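You operate a simulated robot arm through the tools that you are given. There is no shell and no other tool.

Carry out the task below with a simulated two-armed robot. There is one attempt and no reset: what you move stays moved.

JOB
Drop the three white beads from the holders into the basket and warm the basin into the green.
Fine: leave the stained bead; steam off at the end.
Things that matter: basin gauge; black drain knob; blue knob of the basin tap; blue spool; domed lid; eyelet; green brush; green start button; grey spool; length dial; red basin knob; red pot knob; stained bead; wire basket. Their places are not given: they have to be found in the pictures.

Only the result counts: the job must be done as asked and must still hold three seconds after the hand-in. Knocking over, shifting, dropping, spilling or breaking anything else fails it.

ROBOT AND FRAMES
Two 7-joint arms with two-finger parallel grippers on one trunk that stands fixed in place. Base frame: the origin is at the foot of the trunk, x ahead of it, y to its left, z up. Units: m, degrees, N and s.
The left shoulder is at [0.08, 0.131, 0.947], the right one opposite. With the tool pointing down near the work surface each hand reaches from about 0.4 to 0.86 m from the base axis, measured 20 degrees to its own side. Payload 1.57 kg a hand.
Tool frame (each hand has its own): the origin (TCP) lies between the finger pads and is the grasp point; the fingertips stand 0.03 m ahead of it; z points along the fingers, y is the line along which they close. Largest opening 0.11 m; finger width 0.024, thickness 0.012; the body of the gripper, 0.048 by 0.112 m, starts 0.078 m behind the TCP.
Orientation is told as [roll, pitch, yaw] about the base's x, y, z axes, in that order, counted from this pose: with the fingers straight down and closing along the base's y, the tool's x points along the base's -x, its y along +y and its z along -z.

CONTROLS
- The arms move only by the tool apply_moves. It takes "left_moves", "right_moves" or both (then of equal length, played together; a hand with none holds still); each is a list of rows, each a list of 7 numbers: the shift along the tool's x, y, z in m, then the turn, a rotation vector about the tool's x, y, z in degrees, then the opening in per cent of the stroke, from 0 (shut) to 100 (fully open). In form: [[tx, ty, tz, rx, ry, rz, gripper], ...]. A call has 1 to 20 rows; each row shifts and turns the commanded pose from where the row before left it, along the tool's axes as they then stand. Rows are played at 5 a second. More than 0.05 m and 8.6 degrees between two rows, or a gripper value outside its range, and nothing of the call is played. Where a pose cannot be reached the arm comes as near as it can. A force on the tool above 40 N (or 10 N above the force at the start of the call, whichever is more), or a blocked arm, ends the call early, and 0.2 s more pass. The fingers move at their own pace (about 0.108 m/s each) and stop on an object; they squeeze with about 34 N. The grip force told is the motor's: it shows also when the fingers shut on nothing. Time passes only in rows, and 0.2 s behind the last, so rows that do not move let the fingers close. It gives the time, the measured TCP pose, the force on the tool (base axes), the opening and the grip force at its end, in the units of the frame above (readings bear some noise), with the torque about the TCP (base axes, N m) and any sound that the robot's microphone picked up, and new pictures: "views" is both (left out), scene, wrist or none (wrist: the cameras of the hands that moved).
- Cameras (640 x 400 px; columns grow to the right, rows downward): "scene" is now at [-0.0499, 0.0004, 1.4215]; the picture's right is [0.01, -1.00, 0.00], its down [-0.54, -0.01, -0.84] and it looks along [0.84, 0.01, -0.54] (base axes); focal length 311 px, centre (320, 200). "left" rides on the left gripper at [0.07, -0.016, -0.141] in its tool frame; the picture's right is [0.23, 0.97, 0.00], its down [-0.86, 0.20, -0.48] and it looks along [-0.47, 0.11, 0.88] (tool axes); focal length 222 px, centre (320, 200). "right" rides on the right gripper at [0.07, 0.016, -0.141] in its tool frame; the picture's right is [-0.23, 0.97, 0.00], its down [-0.86, -0.20, -0.48] and it looks along [-0.47, -0.11, 0.88] (tool axes); focal length 222 px, centre (320, 200).
- pan_tilt(pan, tilt): turns the head with the scene camera to pan (to the left, within 109 degrees either way) and tilt (down, from -29 to 69), counted from straight ahead of the robot. It gives what a move gives, and a new picture of the scene camera.
- locate(camera, pixels): for up to 12 pixels [column, row] of the newest picture of that camera ("zoom" is the newest enlarged one), the place [x, y, z] in the base frame of the surface seen there, good to about 0.002 m. The clock stands still meanwhile.
- enlarge(camera, box): a new picture of the part [left, top, right, bottom] of that camera's present view, enlarged. The clock stands still meanwhile.
- hand_in(): hands the job in; it is judged then, once.

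Open the grippers and draw the arms clear of the work before you hand the job in, unless the task says otherwise.

The tools are called after "Emit:" as name(argument=value, ...) on one line, values as JSON. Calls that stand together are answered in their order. apply_moves: Moves the arms, as the interface text tells. Its arguments: {"type":"object","properties":{"left_moves":{"type":"array"},"right_moves":{"type":"array"},"views":{"type":"string","enum":["both","scene","wrist","none"]}},"required":[]} The other tools are called the same way: pan_tilt (pan, tilt) turns the head that bears the scene camera; locate (camera, pixels) gives the place of the surface under pixels of a picture; enlarge (camera, box) takes an enlarged picture of a part of a camera's view; hand_in () hands the job in.

At the start:

```text
time: 0.0
left_tool_pos: [0.5629, 0.243, 1.2331]
left_tcp_rot: [-0.1, -0.1, 0.0]
left_ft_force: [0.5, 0.0, -0.4]
left_torque: [0.0, 0.01, -0.01]
left_gripper_width: 0.1097
left_gripper_force: 0.1
right_tool_pos: [0.6103, -0.1902, 1.149]
right_tcp_rot: [0.0, 0.0, 0.0]
right_ft_force: [-0.2, -0.1, -0.2]
right_torque: [0.03, 0.01, 0.02]
right_gripper_width: 0.11
right_gripper_force: 0.0
head pan, tilt (commanded): [0.6, 32.8]
```

scene: 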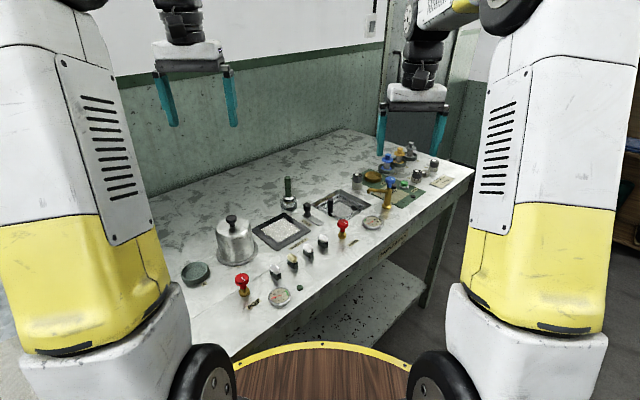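
right: 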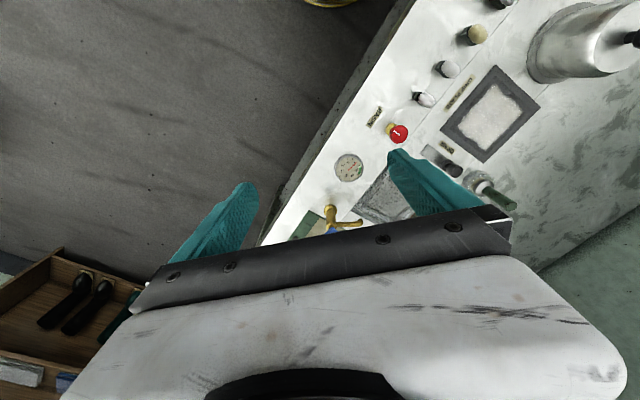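
left: 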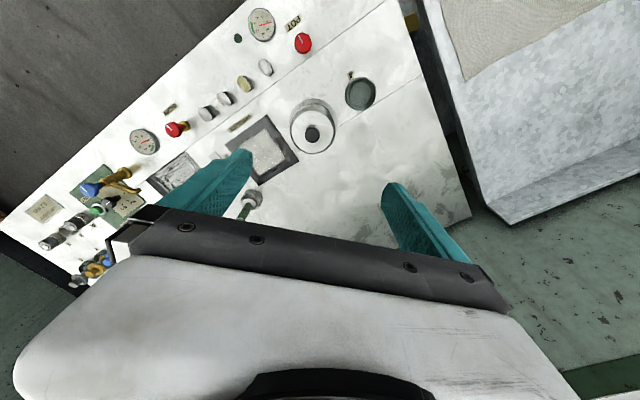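

The scene picture shows the bench with a domed lid (~235,240), red knobs (242,280) and (342,225), holders (~275-322, 240-270), and a tap at (385,190). I enlarge parts of the scene to see details.

Emit:
enlarge(camera="scene", box=[170, 180, 330, 320])

Emit:
enlarge(camera="scene", box=[270, 130, 470, 260])

Emit:
enlarge(camera="left", box=[20, 100, 240, 300])

Emit:
enlarge(camera="left", box=[130, 0, 400, 200])

```text
2.86 times, centred on (250, 250) of scene
```

zoom: 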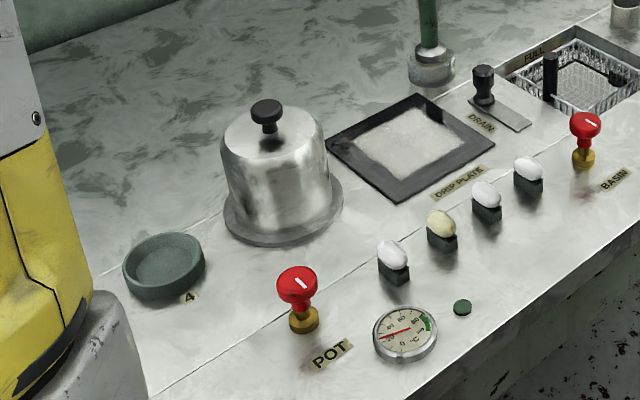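

```text
3.08 times, centred on (370, 195) of scene
```

zoom: 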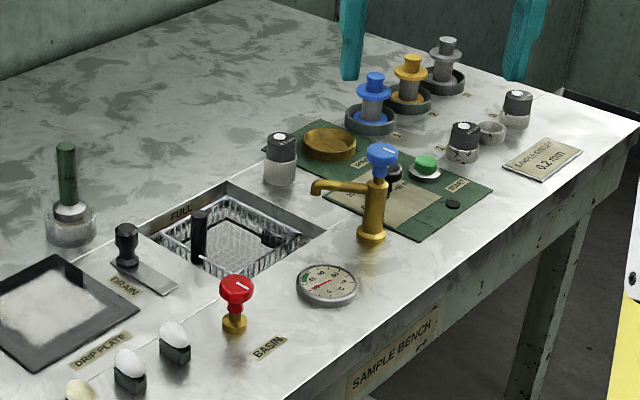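

```text
2.00 times, centred on (130, 200) of left
```

zoom: 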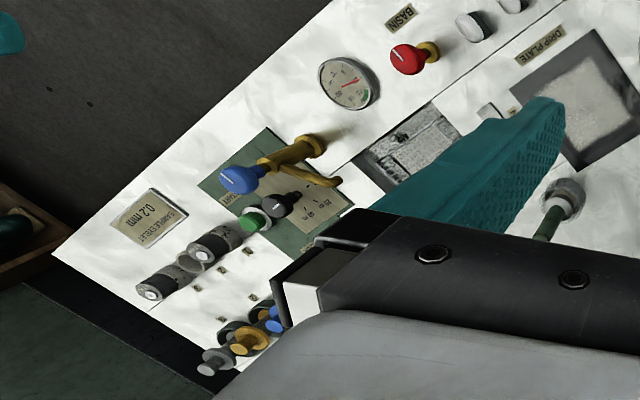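

```text
2.00 times, centred on (265, 100) of left
```

zoom: 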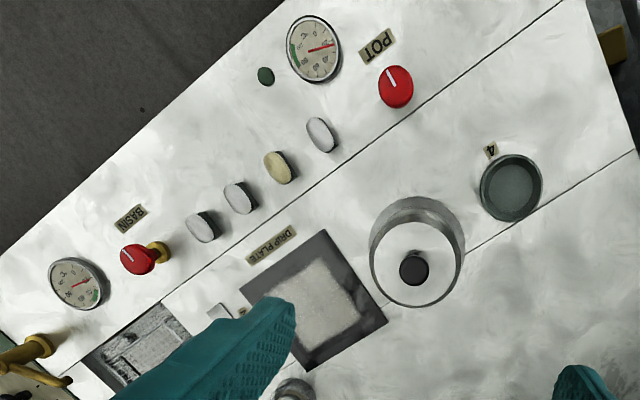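

The basin with the wire basket, tap and drain knob is around (340,205) in the scene. I take closer pictures of the basin, gauges and knobs.

Emit:
enlarge(camera="scene", box=[296, 180, 376, 230])

Emit:
enlarge(camera="scene", box=[340, 165, 420, 240])

Emit:
enlarge(camera="right", box=[300, 80, 540, 240])

Emit:
enlarge(camera="scene", box=[225, 225, 345, 310])

```text
8.00 times, centred on (336, 205) of scene
```

zoom: 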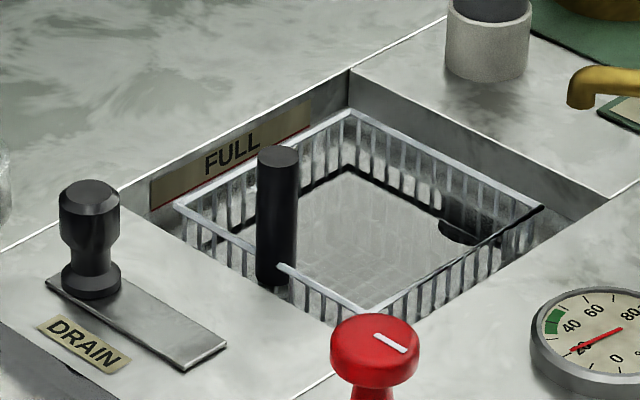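

```text
5.33 times, centred on (380, 202) of scene
```

zoom: 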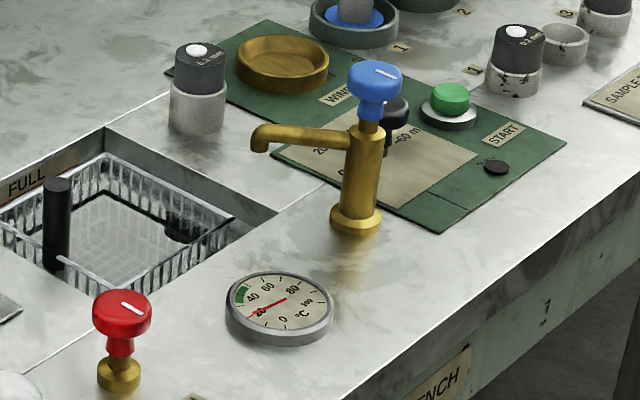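

```text
2.50 times, centred on (420, 160) of right
```

zoom: 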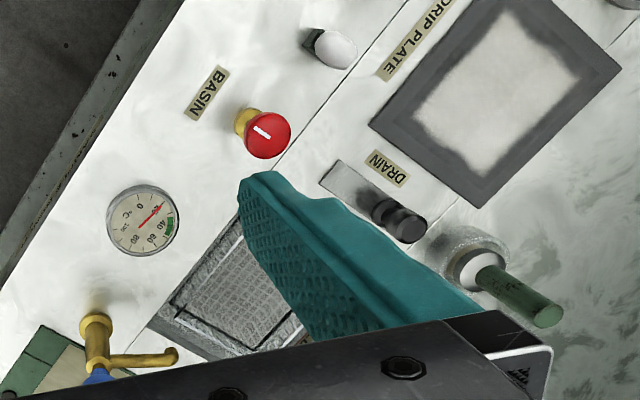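

```text
4.71 times, centred on (285, 268) of scene
```

zoom: 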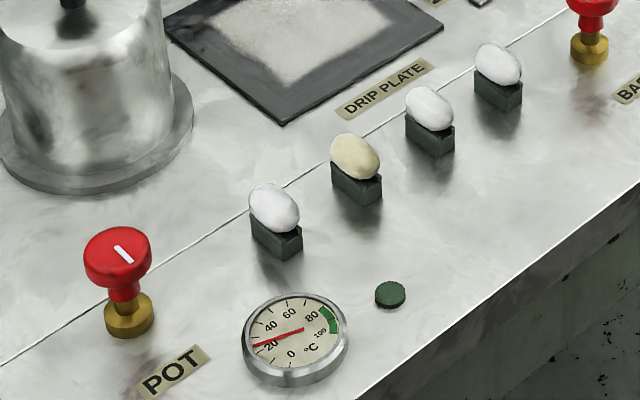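

The last zoom shows four beads: white (273,208), stained (355,157), white (430,108), white (498,64), plus red pot knob and gauge. I locate those points.

Emit:
locate(camera="zoom", pixels=[[273, 200], [265, 230], [355, 152], [430, 103], [498, 60], [275, 252], [355, 200], [390, 292], [590, 45], [125, 250], [500, 105], [430, 150]])

Emit:
locate(camera="scene", pixels=[[342, 224], [387, 183], [373, 222], [331, 203], [307, 207], [340, 205], [350, 200], [365, 205], [331, 217], [318, 200], [341, 190], [363, 208]])

```text
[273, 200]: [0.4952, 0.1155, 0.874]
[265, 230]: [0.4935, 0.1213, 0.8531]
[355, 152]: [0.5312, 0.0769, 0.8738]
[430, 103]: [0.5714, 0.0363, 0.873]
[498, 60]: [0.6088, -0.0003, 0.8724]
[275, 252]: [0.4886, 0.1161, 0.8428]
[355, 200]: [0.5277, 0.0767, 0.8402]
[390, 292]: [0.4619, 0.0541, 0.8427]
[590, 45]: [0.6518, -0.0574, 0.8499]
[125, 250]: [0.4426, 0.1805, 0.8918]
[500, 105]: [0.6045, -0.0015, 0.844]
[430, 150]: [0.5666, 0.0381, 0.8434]
```

```text
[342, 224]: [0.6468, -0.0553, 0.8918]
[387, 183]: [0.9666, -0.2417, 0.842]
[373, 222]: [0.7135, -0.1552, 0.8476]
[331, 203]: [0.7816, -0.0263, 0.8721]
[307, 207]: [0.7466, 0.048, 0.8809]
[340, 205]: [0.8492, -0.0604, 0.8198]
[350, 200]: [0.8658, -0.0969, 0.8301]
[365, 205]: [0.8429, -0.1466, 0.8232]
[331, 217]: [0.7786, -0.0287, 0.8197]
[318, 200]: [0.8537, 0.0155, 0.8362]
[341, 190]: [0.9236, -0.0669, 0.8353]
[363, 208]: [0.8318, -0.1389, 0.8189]
```

Bench runs at about -45° yaw with beads near z≈0.86. I move the right hand above the basin area to look into the basin from above.

Emit:
apply_moves(right_moves=[[-0.037, 0.0233, 0.0167, 0, 0, 0, 100], [-0.037, 0.0233, 0.0167, 0, 0, 0, 100], [-0.036, 0.0233, 0.0167, 0, 0, 0, 100], [0, 0, 0, 0, 0, 0, 100]], views="wrist")

```text
time: 1.0
left_tool_pos: [0.5615, 0.2436, 1.2337]
left_tcp_rot: [0.0, 0.0, 0.1]
left_ft_force: [-0.6, 0.5, 0.3]
left_torque: [0.02, 0.03, -0.04]
left_gripper_width: 0.11
left_gripper_force: 0.1
right_tool_pos: [0.7206, -0.1193, 1.0986]
right_tcp_rot: [0.1, 0.0, 0.0]
right_ft_force: [0.7, 0.1, -0.1]
right_torque: [0.0, 0.03, 0.06]
right_gripper_width: 0.1101
right_gripper_force: 0.0
head pan, tilt (commanded): [0.6, 32.8]
```

right: 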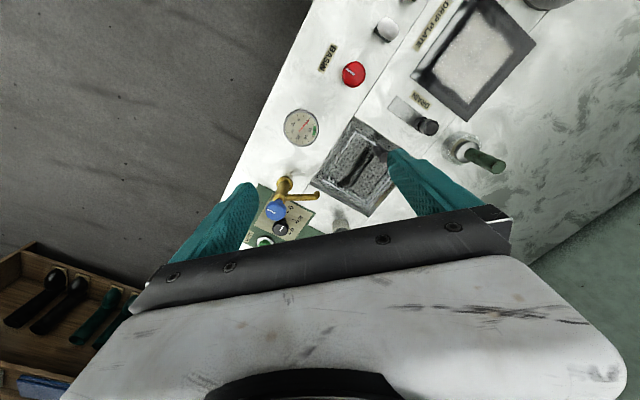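

The basin is at about (355,170) in the right camera. I enlarge it and the tap/gauge nearby.

Emit:
enlarge(camera="right", box=[295, 110, 415, 225])

Emit:
enlarge(camera="right", box=[270, 40, 460, 150])

Emit:
enlarge(camera="right", box=[230, 150, 350, 250])

```text
3.48 times, centred on (355, 168) of right
```

zoom: 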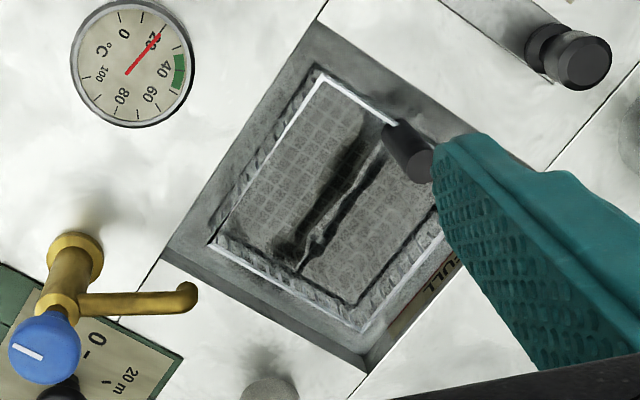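

```text
3.37 times, centred on (365, 95) of right
```

zoom: 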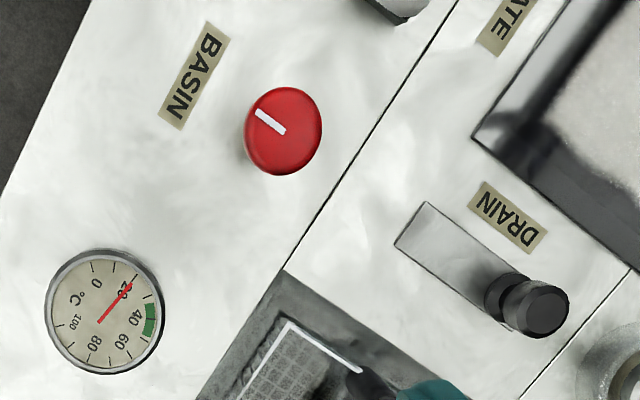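

```text
4.00 times, centred on (290, 200) of right
```

zoom: 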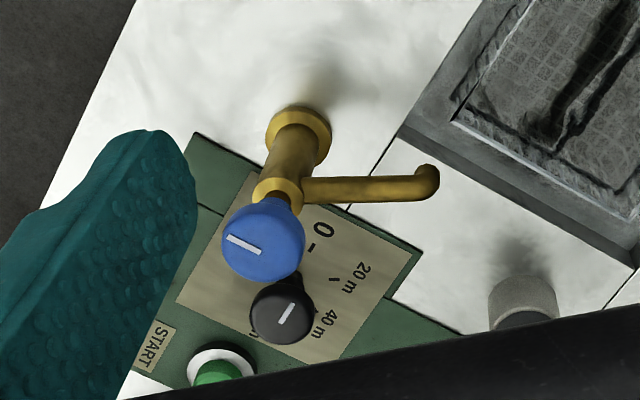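

I measure heights inside the basin, the water/mesh surface, rim and tap, from right camera pixels.

Emit:
locate(camera="right", pixels=[[352, 150], [340, 175], [362, 180], [375, 165], [324, 177], [356, 133], [325, 168], [370, 205], [343, 183], [320, 197], [375, 150], [386, 172]])

Emit:
locate(camera="right", pixels=[[354, 74], [345, 74], [401, 107], [429, 126], [302, 126], [277, 211], [285, 181], [316, 196], [340, 222], [300, 200], [283, 229], [390, 120]])

Emit:
enlarge(camera="right", box=[310, 115, 400, 215])

```text
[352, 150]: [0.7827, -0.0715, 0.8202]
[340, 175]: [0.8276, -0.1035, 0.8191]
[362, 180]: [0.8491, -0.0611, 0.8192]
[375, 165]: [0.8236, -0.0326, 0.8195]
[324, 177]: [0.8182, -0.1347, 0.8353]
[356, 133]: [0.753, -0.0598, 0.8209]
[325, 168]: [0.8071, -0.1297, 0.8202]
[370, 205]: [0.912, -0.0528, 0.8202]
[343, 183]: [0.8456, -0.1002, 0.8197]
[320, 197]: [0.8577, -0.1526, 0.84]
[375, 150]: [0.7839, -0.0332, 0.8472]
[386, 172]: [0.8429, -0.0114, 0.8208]
```

```text
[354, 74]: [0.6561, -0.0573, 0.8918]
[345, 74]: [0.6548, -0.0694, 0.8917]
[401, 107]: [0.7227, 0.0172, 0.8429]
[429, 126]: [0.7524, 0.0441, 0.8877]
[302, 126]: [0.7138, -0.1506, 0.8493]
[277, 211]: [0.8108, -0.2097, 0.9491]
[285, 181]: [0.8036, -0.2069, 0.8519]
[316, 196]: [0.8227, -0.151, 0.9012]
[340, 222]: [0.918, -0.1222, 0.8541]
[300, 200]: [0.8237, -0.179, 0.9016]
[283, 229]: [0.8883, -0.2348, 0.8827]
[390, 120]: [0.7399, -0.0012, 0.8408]
```

```text
4.00 times, centred on (355, 165) of right
```

zoom: 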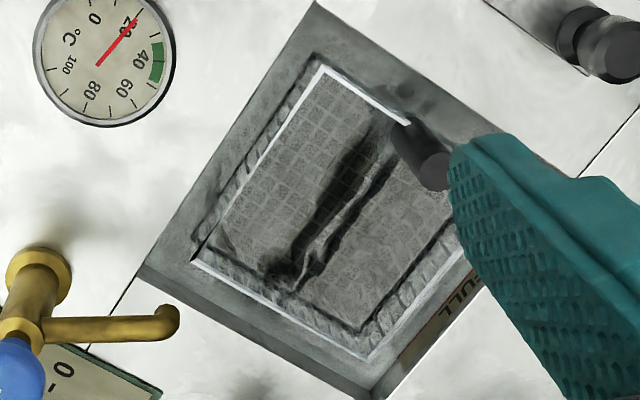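

Everything inside the basin reads z≈0.820 (a flat water surface, bench top ≈0.840), with the FULL label near it. I zoom on the FULL label from the scene camera to check the level and get basket corner positions.

Emit:
enlarge(camera="scene", box=[310, 180, 374, 220])

```text
10.00 times, centred on (342, 200) of scene
```

zoom: 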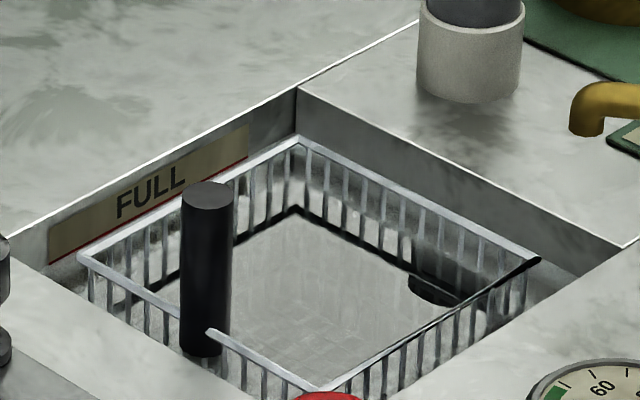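

I locate basket rim corners, the red FULL line, the basin walls and bottom in this zoom.

Emit:
locate(camera="zoom", pixels=[[300, 138], [84, 254], [538, 259], [330, 388], [207, 195], [150, 215], [298, 92], [620, 245], [300, 300], [262, 155], [435, 290], [200, 345]])

Emit:
locate(camera="zoom", pixels=[[275, 138], [240, 160], [150, 217], [100, 238], [60, 258], [340, 215], [450, 230], [15, 250], [250, 240], [380, 350], [300, 200], [350, 130]])

```text
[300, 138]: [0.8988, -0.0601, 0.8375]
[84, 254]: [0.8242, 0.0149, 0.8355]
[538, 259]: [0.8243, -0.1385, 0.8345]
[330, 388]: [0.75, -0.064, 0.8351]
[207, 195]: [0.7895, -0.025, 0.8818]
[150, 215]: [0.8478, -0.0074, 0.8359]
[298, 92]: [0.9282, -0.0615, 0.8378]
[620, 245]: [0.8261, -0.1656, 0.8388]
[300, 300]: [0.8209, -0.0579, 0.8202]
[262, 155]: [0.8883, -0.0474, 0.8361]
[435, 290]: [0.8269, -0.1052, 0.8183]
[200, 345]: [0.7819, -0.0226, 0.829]
```

```text
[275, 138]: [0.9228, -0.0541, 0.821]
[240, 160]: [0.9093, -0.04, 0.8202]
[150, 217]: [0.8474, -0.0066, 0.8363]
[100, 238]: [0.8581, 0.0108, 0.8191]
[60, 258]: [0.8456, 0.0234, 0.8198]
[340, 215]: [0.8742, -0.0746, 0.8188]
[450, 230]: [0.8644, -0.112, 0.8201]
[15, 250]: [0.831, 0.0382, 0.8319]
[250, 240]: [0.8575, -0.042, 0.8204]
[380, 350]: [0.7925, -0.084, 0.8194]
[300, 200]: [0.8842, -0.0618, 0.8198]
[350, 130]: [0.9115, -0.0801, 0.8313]
```

Water surface is at z≈0.820, right at the red FULL line, so no filling is needed; basket center ≈(0.824,-0.062), handle ≈(0.785,-0.024). I rotate the right hand to yaw 45° and move it toward the bead row.

Emit:
apply_moves(right_moves=[[0.04, 0, 0, 0, 0, 0, 100], [0.04, 0, 0, 0, 0, 0, 100], [0, 0, 0, 0, 0, -7.5, 80], [0, 0, 0, 0, 0, -7.5, 70], [0, 0, 0, 0, 0, -7.5, 60], [0, 0, 0, 0, 0, -7.5, 50], [0, 0, 0, 0, 0, -7.5, 45], [0, 0, 0, 0, 0, -7.5, 45], [0, 0, 0, 0, 0, 0, 45]], views="both")

```text
time: 3.0
left_tool_pos: [0.563, 0.2424, 1.2335]
left_tcp_rot: [0.1, -0.1, 0.0]
left_ft_force: [0.6, -0.7, 0.0]
left_torque: [0.0, 0.01, -0.01]
left_gripper_width: 0.1099
left_gripper_force: 0.1
right_tool_pos: [0.6412, -0.1195, 1.0988]
right_tcp_rot: [0.0, 0.0, 45.1]
right_ft_force: [0.7, -1.2, -0.1]
right_torque: [0.0, -0.01, -0.02]
right_gripper_width: 0.0494
right_gripper_force: 0.1
head pan, tilt (commanded): [0.6, 32.8]
```

scene: 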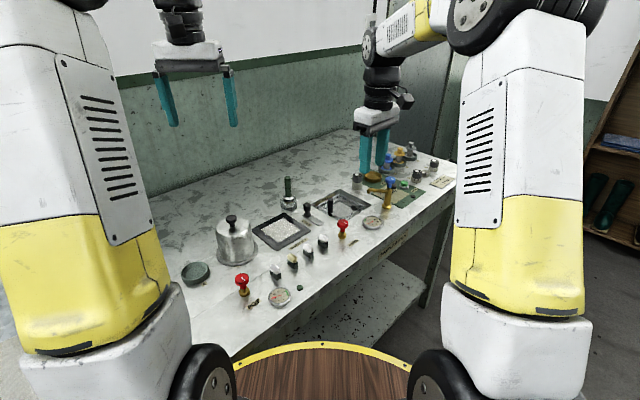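
right: 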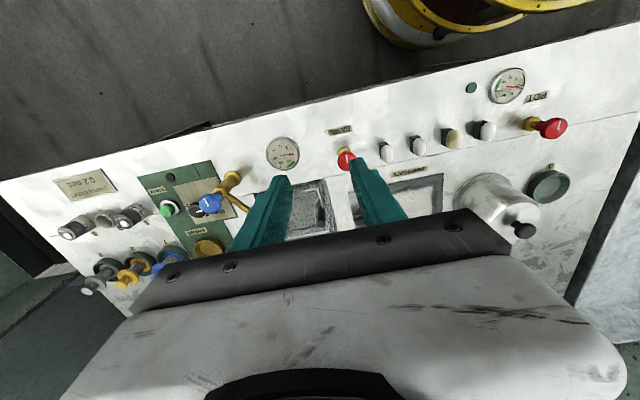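

Right hand is at yaw 45°. I now move it above the farthest white bead at (0.609, 0.000), hovering at z≈1.0.

Emit:
apply_moves(right_moves=[[-0.0155, 0.0268, 0.02, 0, 0, 0, 45], [-0.0155, 0.0268, 0.02, 0, 0, 0, 45], [-0.0155, 0.0268, 0.02, 0, 0, 0, 45], [-0.0154, 0.0266, 0.03, 0, 0, 0, 45], [0, 0, 0, 0, 0, 0, 45]], views="both")

Emit:
enlarge(camera="right", box=[240, 60, 440, 185])

```text
time: 4.2
left_tool_pos: [0.5636, 0.2433, 1.2326]
left_tcp_rot: [-0.1, 0.1, -0.1]
left_ft_force: [0.3, -0.1, -0.2]
left_torque: [0.0, -0.01, 0.0]
left_gripper_width: 0.11
left_gripper_force: 0.0
right_tool_pos: [0.6088, -0.0004, 1.0078]
right_tcp_rot: [0.0, 0.0, 45.0]
right_ft_force: [-0.2, -0.8, -0.1]
right_torque: [-0.02, 0.01, 0.04]
right_gripper_width: 0.0496
right_gripper_force: 0.1
head pan, tilt (commanded): [0.6, 32.8]
```

scene: 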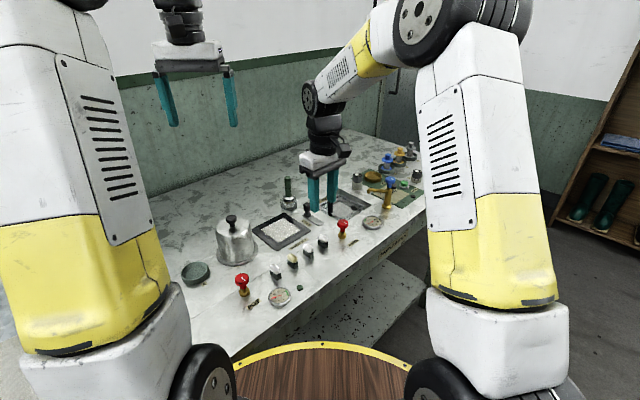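
right: 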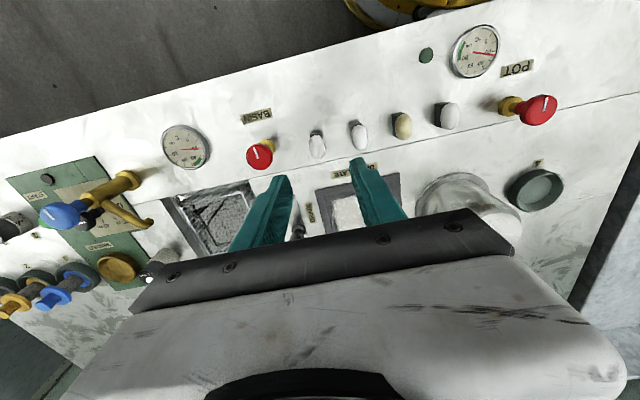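

```text
3.20 times, centred on (340, 122) of right
```

zoom: 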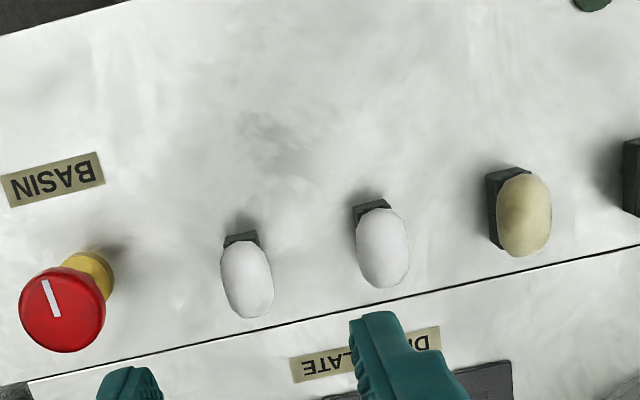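

The beads are elongated along the bench depth direction, so closing along the row suits them. I locate bead edges and centers in the zoom for exact grasp points.

Emit:
locate(camera="zoom", pixels=[[246, 278], [224, 278], [270, 278], [241, 247], [251, 314], [382, 247], [361, 247], [406, 247], [374, 213], [386, 284], [241, 238], [372, 204]])

Emit:
locate(camera="right", pixels=[[446, 115], [438, 115], [457, 114], [446, 104], [447, 127], [402, 125], [401, 113], [260, 154], [250, 155], [270, 153]])

```text
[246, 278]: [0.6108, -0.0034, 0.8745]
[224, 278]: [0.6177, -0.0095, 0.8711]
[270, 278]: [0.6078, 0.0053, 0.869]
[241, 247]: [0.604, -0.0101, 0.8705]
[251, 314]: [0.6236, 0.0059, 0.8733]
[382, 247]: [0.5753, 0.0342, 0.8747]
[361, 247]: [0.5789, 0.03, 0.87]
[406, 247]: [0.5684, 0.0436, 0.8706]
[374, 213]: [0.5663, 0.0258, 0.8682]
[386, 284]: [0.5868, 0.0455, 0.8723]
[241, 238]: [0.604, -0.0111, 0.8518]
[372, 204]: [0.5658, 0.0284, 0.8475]
```

```text
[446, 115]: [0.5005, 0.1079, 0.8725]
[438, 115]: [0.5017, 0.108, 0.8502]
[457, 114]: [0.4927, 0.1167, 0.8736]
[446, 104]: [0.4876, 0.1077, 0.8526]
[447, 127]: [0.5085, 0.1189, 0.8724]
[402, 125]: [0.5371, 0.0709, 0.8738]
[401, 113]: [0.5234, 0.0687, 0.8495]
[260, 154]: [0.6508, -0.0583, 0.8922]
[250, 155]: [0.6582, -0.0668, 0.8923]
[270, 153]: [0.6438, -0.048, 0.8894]
```

Bead row fits v=0.432 with spacing 0.054: beads at (0.613,-0.002), (0.575,0.036), stained (0.537,0.074), (0.4985,0.112). I descend part way over bead 4 and check alignment.

Emit:
apply_moves(right_moves=[[-0.0018, -0.0041, 0.04, 0, 0, 0, 45], [0, 0, 0.04, 0, 0, 0, 45], [0, 0, 0, 0, 0, 0, 45]], views="wrist")

Emit:
enlarge(camera="right", box=[230, 60, 430, 220])

Emit:
enlarge(camera="scene", box=[270, 180, 370, 270])

```text
time: 5.0
left_tool_pos: [0.5635, 0.2427, 1.2333]
left_tcp_rot: [-0.1, -0.1, 0.0]
left_ft_force: [0.0, 0.3, -0.4]
left_torque: [0.0, 0.0, -0.03]
left_gripper_width: 0.1098
left_gripper_force: 0.0
right_tool_pos: [0.6113, -0.0008, 0.928]
right_tcp_rot: [0.0, 0.0, 44.9]
right_ft_force: [-0.2, -0.2, 0.0]
right_torque: [0.01, -0.03, -0.01]
right_gripper_width: 0.0491
right_gripper_force: 0.0
head pan, tilt (commanded): [0.6, 32.8]
```

right: 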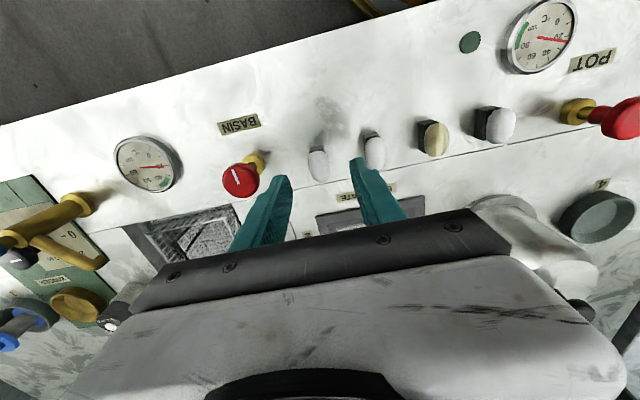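

```text
2.50 times, centred on (330, 140) of right
```

zoom: 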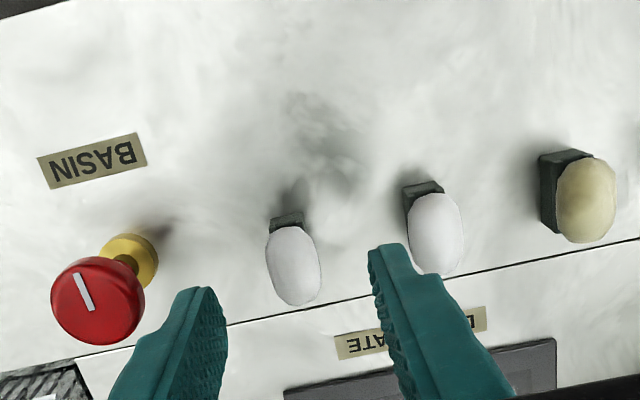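

```text
4.44 times, centred on (320, 225) of scene
```

zoom: 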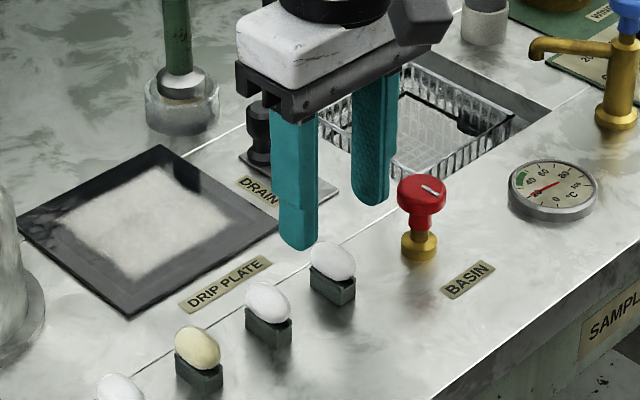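

The fingers straddle the bead in both views. I descend to z=0.880 slowly and look again before closing.

Emit:
apply_moves(right_moves=[[-0.0005, -0.0015, 0.024, 0, 0, 0, 45], [0, 0, 0.016, 0, 0, 0, 45], [0, 0, 0.008, 0, 0, 0, 45], [0, 0, 0, 0, 0, 0, 45]], views="wrist")

Emit:
enlarge(camera="right", box=[230, 100, 430, 220])

Emit:
enlarge(camera="scene", box=[280, 190, 370, 270])

```text
time: 6.0
left_tool_pos: [0.5631, 0.2431, 1.2334]
left_tcp_rot: [0.0, 0.0, 0.0]
left_ft_force: [0.0, 0.3, 0.1]
left_torque: [-0.01, 0.01, 0.01]
left_gripper_width: 0.11
left_gripper_force: 0.1
right_tool_pos: [0.6149, -0.0026, 0.8801]
right_tcp_rot: [0.0, 0.0, 45.1]
right_ft_force: [0.6, -0.1, 0.9]
right_torque: [0.04, 0.02, 0.02]
right_gripper_width: 0.0494
right_gripper_force: 0.0
head pan, tilt (commanded): [0.6, 32.8]
```

right: 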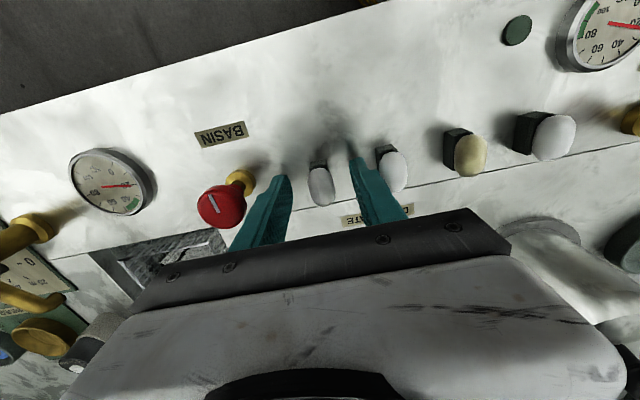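

```text
3.20 times, centred on (330, 160) of right
```

zoom: 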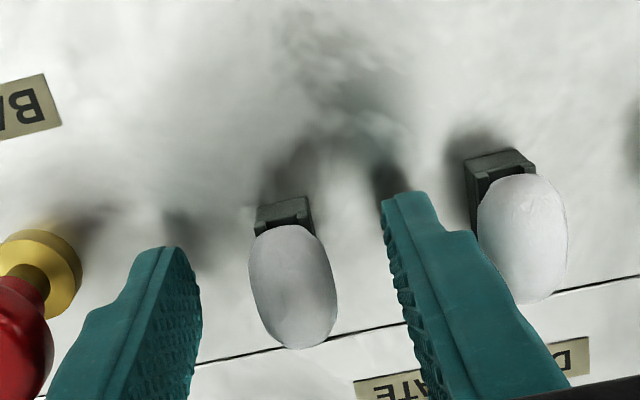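

```text
5.00 times, centred on (325, 230) of scene
```

zoom: 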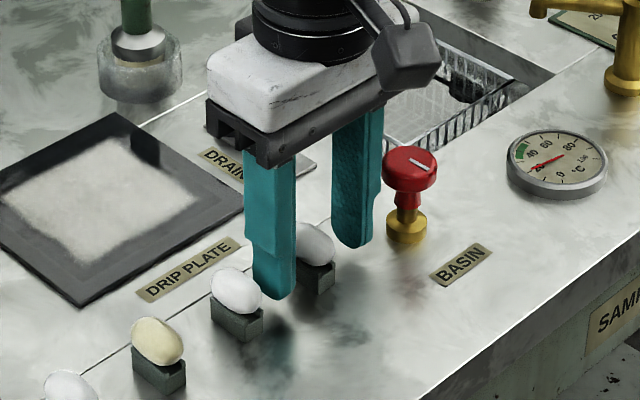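

Fingers are on both sides of the bead with the neighbour clear. I close the gripper.

Emit:
apply_moves(right_moves=[[0, 0, 0, 0, 0, 0, 20], [0, 0, 0, 0, 0, 0, 0], [0, 0, 0, 0, 0, 0, 0], [0, 0, 0, 0, 0, 0, 0]], views="wrist")

Emit:
enlarge(camera="right", box=[230, 100, 430, 220])

```text
time: 7.0
left_tool_pos: [0.5625, 0.243, 1.2338]
left_tcp_rot: [0.1, 0.1, 0.0]
left_ft_force: [0.1, -0.2, 0.2]
left_torque: [-0.02, -0.01, -0.01]
left_gripper_width: 0.11
left_gripper_force: 0.0
right_tool_pos: [0.6136, -0.0019, 0.8793]
right_tcp_rot: [0.1, 0.1, 45.0]
right_ft_force: [-3.4, 1.7, 0.3]
right_torque: [0.16, 0.02, -0.09]
right_gripper_width: 0.0143
right_gripper_force: 30.3
head pan, tilt (commanded): [0.6, 32.8]
```

right: 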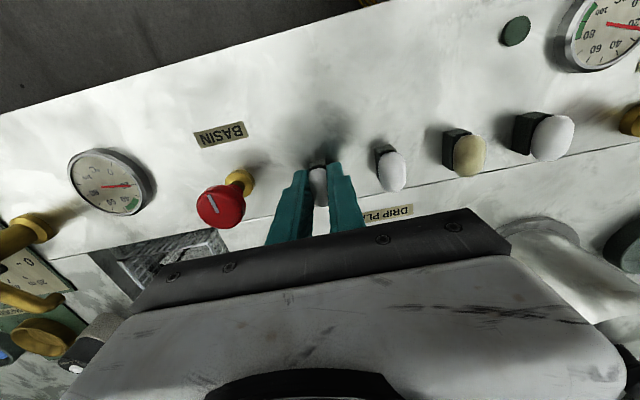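

```text
3.20 times, centred on (330, 160) of right
```

zoom: 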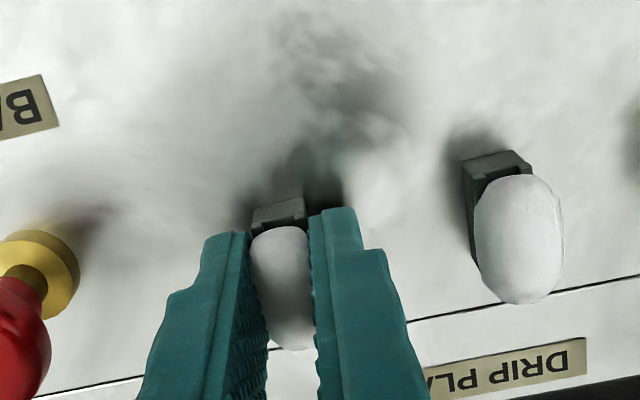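

The gripper stopped at 0.014 m with 30 N grip. I lift slowly by 15 mm and check that only the bead comes up, not the holder.

Emit:
apply_moves(right_moves=[[0, 0, -0.005, 0, 0, 0, 0], [0, 0, -0.01, 0, 0, 0, 0], [0, 0, 0, 0, 0, 0, 0]], views="wrist")

Emit:
enlarge(camera="right", box=[230, 100, 430, 220])

Emit:
enlarge(camera="scene", box=[280, 190, 370, 270])

```text
time: 7.8
left_tool_pos: [0.5633, 0.244, 1.2333]
left_tcp_rot: [0.0, 0.1, 0.0]
left_ft_force: [0.2, 0.2, -0.4]
left_torque: [0.01, 0.0, 0.01]
left_gripper_width: 0.1101
left_gripper_force: 0.0
right_tool_pos: [0.6142, -0.0029, 0.895]
right_tcp_rot: [0.1, -0.1, 45.0]
right_ft_force: [0.5, -0.6, -0.4]
right_torque: [-0.01, 0.02, 0.02]
right_gripper_width: 0.0117
right_gripper_force: 29.4
head pan, tilt (commanded): [0.6, 32.8]
```

right: 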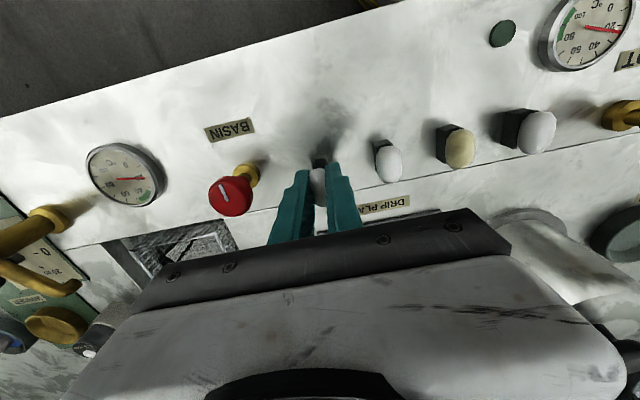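

```text
3.20 times, centred on (330, 160) of right
```

zoom: 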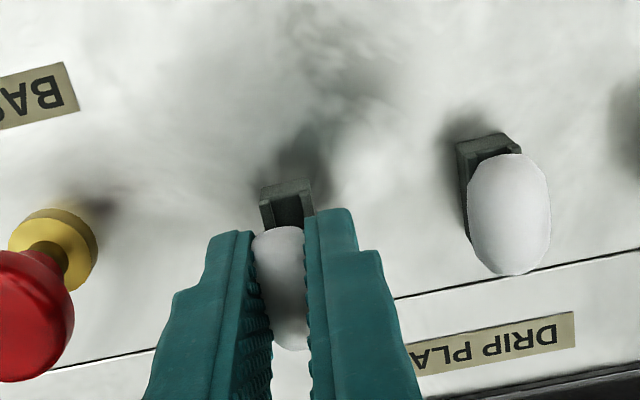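

```text
5.00 times, centred on (325, 230) of scene
```

zoom: 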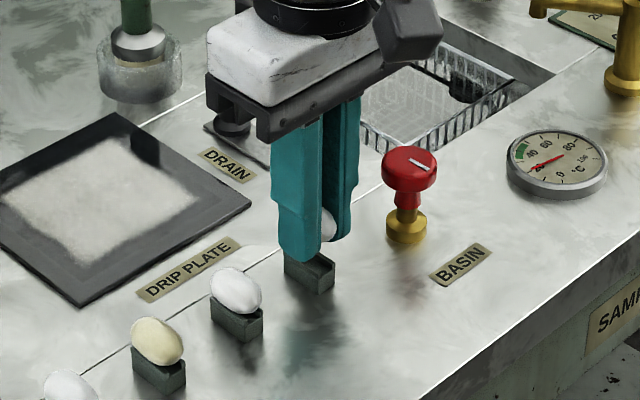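

The bead is lifted cleanly; its holder at (308,272) in the zoom is empty and unmoved. I raise to z≈0.95 and carry the bead above the basket near (0.812,-0.086).

Emit:
apply_moves(right_moves=[[0, 0, -0.03, 0, 0, 0, 0], [0, 0, -0.025, 0, 0, 0, 0], [-0.0161, -0.0397, 0, 0, 0, 0, 0], [-0.0161, -0.0397, 0, 0, 0, 0, 0], [-0.0161, -0.0397, 0, 0, 0, 0, 0], [-0.0161, -0.0397, 0, 0, 0, 0, 0], [-0.0163, -0.0398, 0, 0, 0, 0, 0], [0, 0, 0, 0, 0, 0, 0]], views="both")

Emit:
enlarge(camera="scene", box=[300, 150, 420, 240])

Emit:
enlarge(camera="right", box=[230, 100, 430, 225])

```text
time: 9.6
left_tool_pos: [0.5643, 0.2435, 1.2338]
left_tcp_rot: [0.0, 0.0, 0.1]
left_ft_force: [0.4, -0.2, -0.2]
left_torque: [-0.03, 0.0, -0.03]
left_gripper_width: 0.1098
left_gripper_force: 0.0
right_tool_pos: [0.8108, -0.0889, 0.9474]
right_tcp_rot: [0.1, 0.2, 45.1]
right_ft_force: [0.0, -0.1, 0.1]
right_torque: [-0.04, 0.0, -0.01]
right_gripper_width: 0.0115
right_gripper_force: 28.7
head pan, tilt (commanded): [0.6, 32.8]
```

scene: 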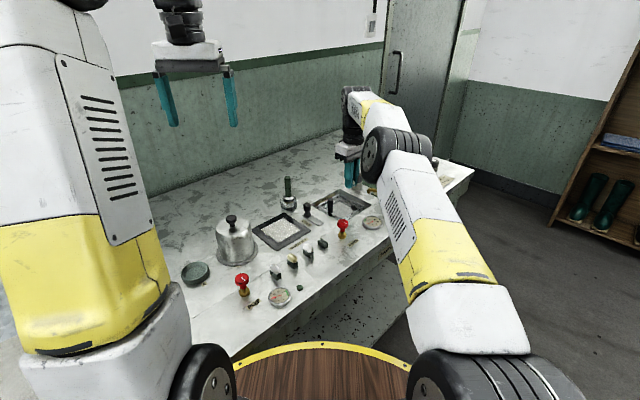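
right: 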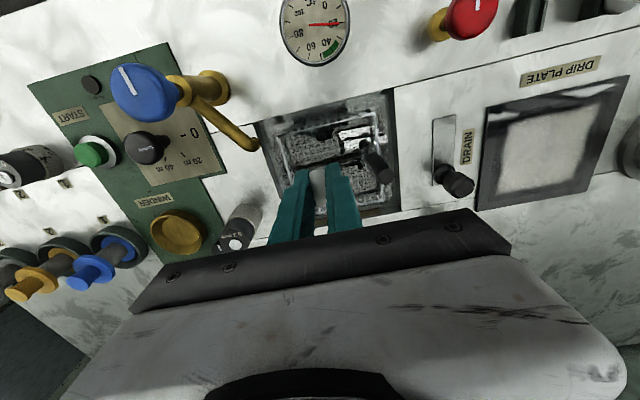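

```text
4.44 times, centred on (360, 195) of scene
```

zoom: 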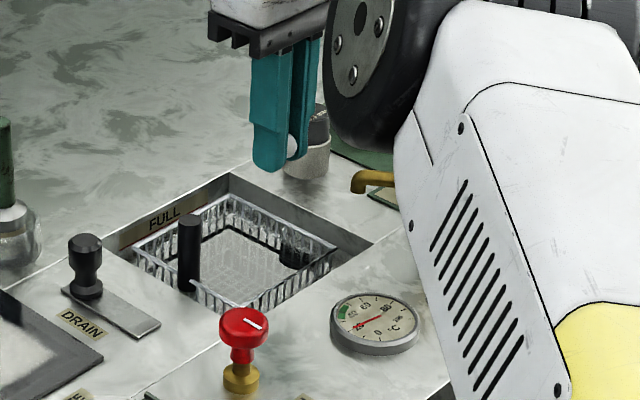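

```text
3.20 times, centred on (330, 162) of right
```

zoom: 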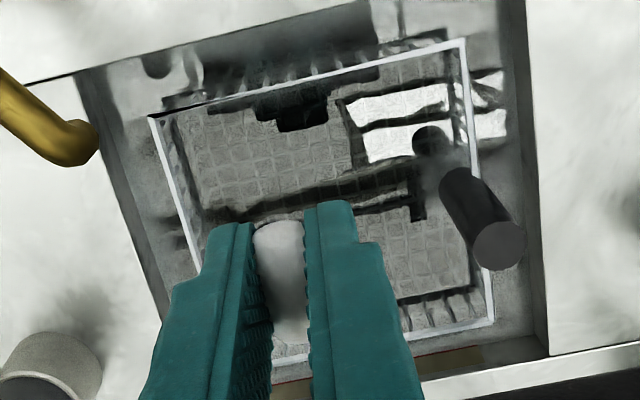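

The bead hangs over the basket. The elbow joint looks near the tap in the picture, so I check its position before descending.

Emit:
locate(camera="scene", pixels=[[375, 175], [380, 183], [400, 180], [385, 155], [395, 210], [360, 150], [352, 186], [420, 200]])

```text
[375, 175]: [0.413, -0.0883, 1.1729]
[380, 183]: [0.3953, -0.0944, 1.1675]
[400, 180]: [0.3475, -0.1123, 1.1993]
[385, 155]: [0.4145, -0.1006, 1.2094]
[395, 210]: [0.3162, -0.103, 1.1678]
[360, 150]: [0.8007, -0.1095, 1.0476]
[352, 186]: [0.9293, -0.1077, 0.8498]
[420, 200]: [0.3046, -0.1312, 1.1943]
```

The elbow is far from the tap (x≈0.41, z≈1.17). I descend to z≈0.885 and open to 35% to drop the bead in the basket.

Emit:
apply_moves(right_moves=[[0, 0, 0.03, 0, 0, 0, 0], [0, 0, 0.032, 0, 0, 0, 0], [0, 0, 0, 0, 0, 0, 0], [0, 0, 0, 0, 0, 0, 20], [0, 0, 0, 0, 0, 0, 35], [0, 0, 0, 0, 0, 0, 35], [0, 0, 0, 0, 0, 0, 35]], views="wrist")

Emit:
enlarge(camera="right", box=[230, 80, 430, 205])

Emit:
enlarge(camera="scene", box=[310, 160, 410, 230])

```text
time: 11.2
left_tool_pos: [0.5632, 0.2429, 1.2331]
left_tcp_rot: [0.0, 0.0, 0.0]
left_ft_force: [0.6, 0.2, 0.1]
left_torque: [0.03, 0.0, 0.03]
left_gripper_width: 0.1099
left_gripper_force: 0.1
right_tool_pos: [0.8109, -0.0876, 0.8881]
right_tcp_rot: [0.0, 0.0, 45.0]
right_ft_force: [-0.3, -1.0, -0.1]
right_torque: [-0.01, 0.0, 0.0]
right_gripper_width: 0.0386
right_gripper_force: 0.0
head pan, tilt (commanded): [0.6, 32.8]
```

right: 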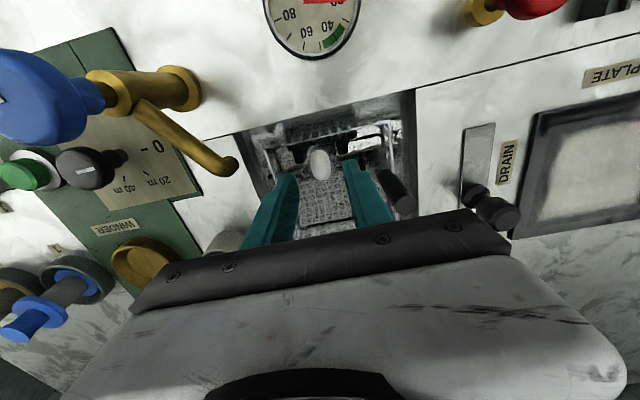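

```text
3.20 times, centred on (330, 142) of right
```

zoom: 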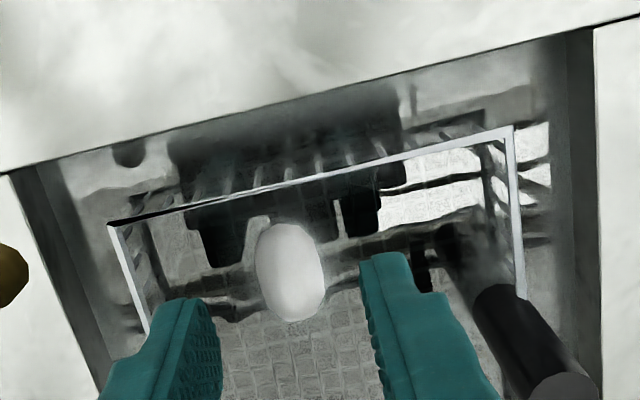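

```text
5.71 times, centred on (360, 195) of scene
```

zoom: 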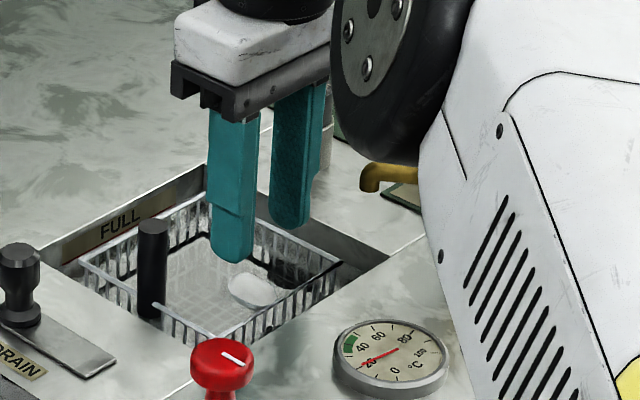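

The bead rests in the basket water. I rise, go back over bead 3 at (0.575,0.036) and stop at z≈0.92 to check alignment.

Emit:
apply_moves(right_moves=[[0, 0, -0.035, 0, 0, 0, 35], [0, 0, -0.03, 0, 0, 0, 35], [0.01325, 0.0424, 0, 0, 0, 0, 40], [0.01325, 0.0424, 0, 0, 0, 0, 40], [0.01325, 0.0424, 0, 0, 0, 0, 40], [0.01325, 0.0424, 0, 0, 0, 0, 40], [0.01325, 0.0424, 0, 0, 0, 0, 40], [0.01325, 0.0424, 0, 0, 0, 0, 40], [0, 0, 0.03, 0, 0, 0, 40], [0, 0, 0, 0, 0, 0, 40]], views="wrist")

Emit:
enlarge(camera="right", box=[230, 80, 430, 220])

Emit:
enlarge(camera="scene", box=[260, 190, 360, 280])

```text
time: 13.4
left_tool_pos: [0.5625, 0.2417, 1.2342]
left_tcp_rot: [0.0, 0.0, 0.0]
left_ft_force: [0.2, -0.6, 0.6]
left_torque: [0.02, 0.0, 0.02]
left_gripper_width: 0.11
left_gripper_force: 0.0
right_tool_pos: [0.575, 0.0364, 0.923]
right_tcp_rot: [0.1, 0.0, 45.0]
right_ft_force: [-0.4, 0.1, 0.1]
right_torque: [0.0, 0.0, 0.01]
right_gripper_width: 0.0439
right_gripper_force: 0.1
head pan, tilt (commanded): [0.6, 32.8]
```

right: 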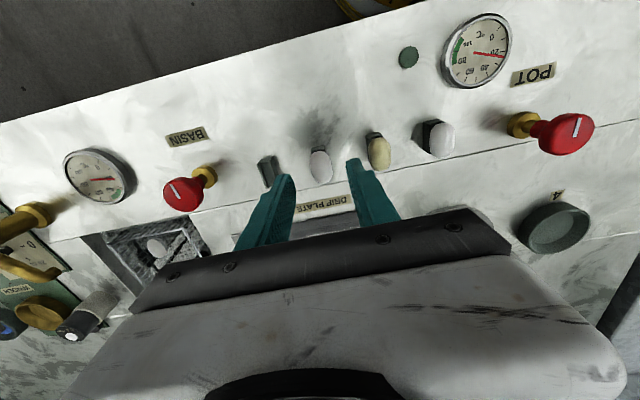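

```text
2.86 times, centred on (330, 150) of right
```

zoom: 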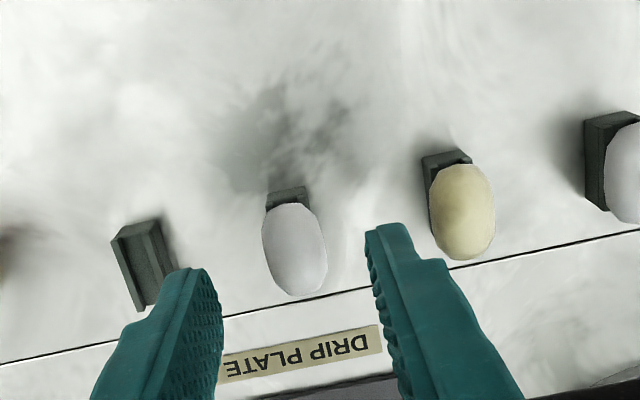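

```text
4.44 times, centred on (310, 235) of scene
```

zoom: 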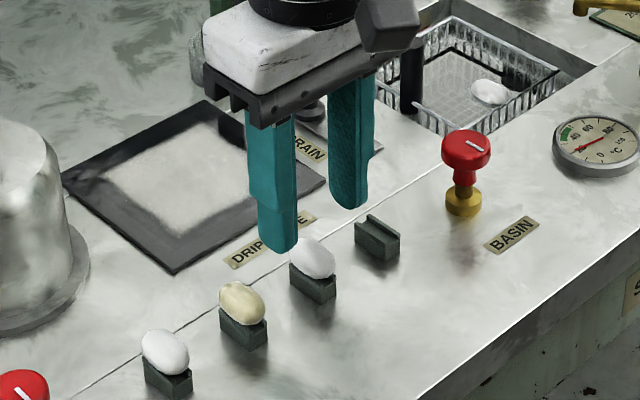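

Bead 3 is centred between the fingers. I descend to z≈0.880, close, then lift gently.

Emit:
apply_moves(right_moves=[[0, 0, 0.02, 0, 0, 0, 40], [0, 0, 0.015, 0, 0, 0, 40], [0, 0, 0.008, 0, 0, 0, 40], [0, 0, 0, 0, 0, 0, 40], [0, 0, 0, 0, 0, 0, 20], [0, 0, 0, 0, 0, 0, 0], [0, 0, 0, 0, 0, 0, 0], [0, 0, 0, 0, 0, 0, 0], [0, 0, -0.005, 0, 0, 0, 0], [0, 0, -0.01, 0, 0, 0, 0], [0, 0, 0, 0, 0, 0, 0]], views="wrist")

Emit:
enlarge(camera="right", box=[230, 80, 430, 220])

Emit:
enlarge(camera="scene", box=[260, 190, 360, 280])

```text
time: 15.8
left_tool_pos: [0.5629, 0.2428, 1.234]
left_tcp_rot: [0.0, -0.1, 0.0]
left_ft_force: [-0.2, 0.1, -0.4]
left_torque: [0.03, -0.02, 0.01]
left_gripper_width: 0.1101
left_gripper_force: 0.2
right_tool_pos: [0.5772, 0.039, 0.8961]
right_tcp_rot: [0.0, -0.1, 44.9]
right_ft_force: [0.9, 0.4, -0.6]
right_torque: [0.03, -0.02, 0.02]
right_gripper_width: 0.0117
right_gripper_force: 29.6
head pan, tilt (commanded): [0.6, 32.8]
```

right: 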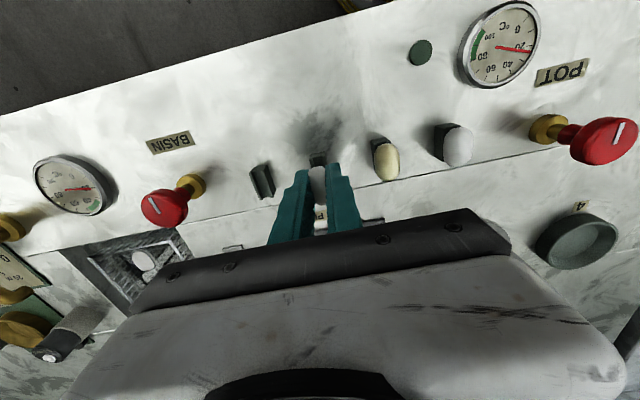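

```text
2.86 times, centred on (330, 150) of right
```

zoom: 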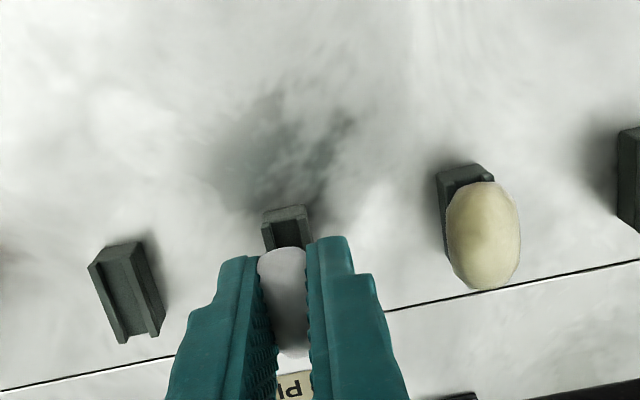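

```text
4.44 times, centred on (310, 235) of scene
```

zoom: 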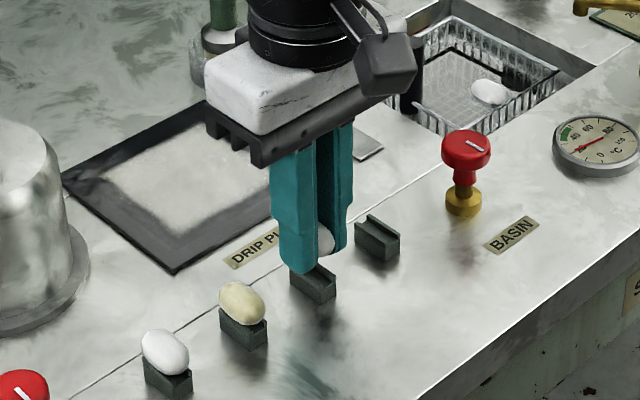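

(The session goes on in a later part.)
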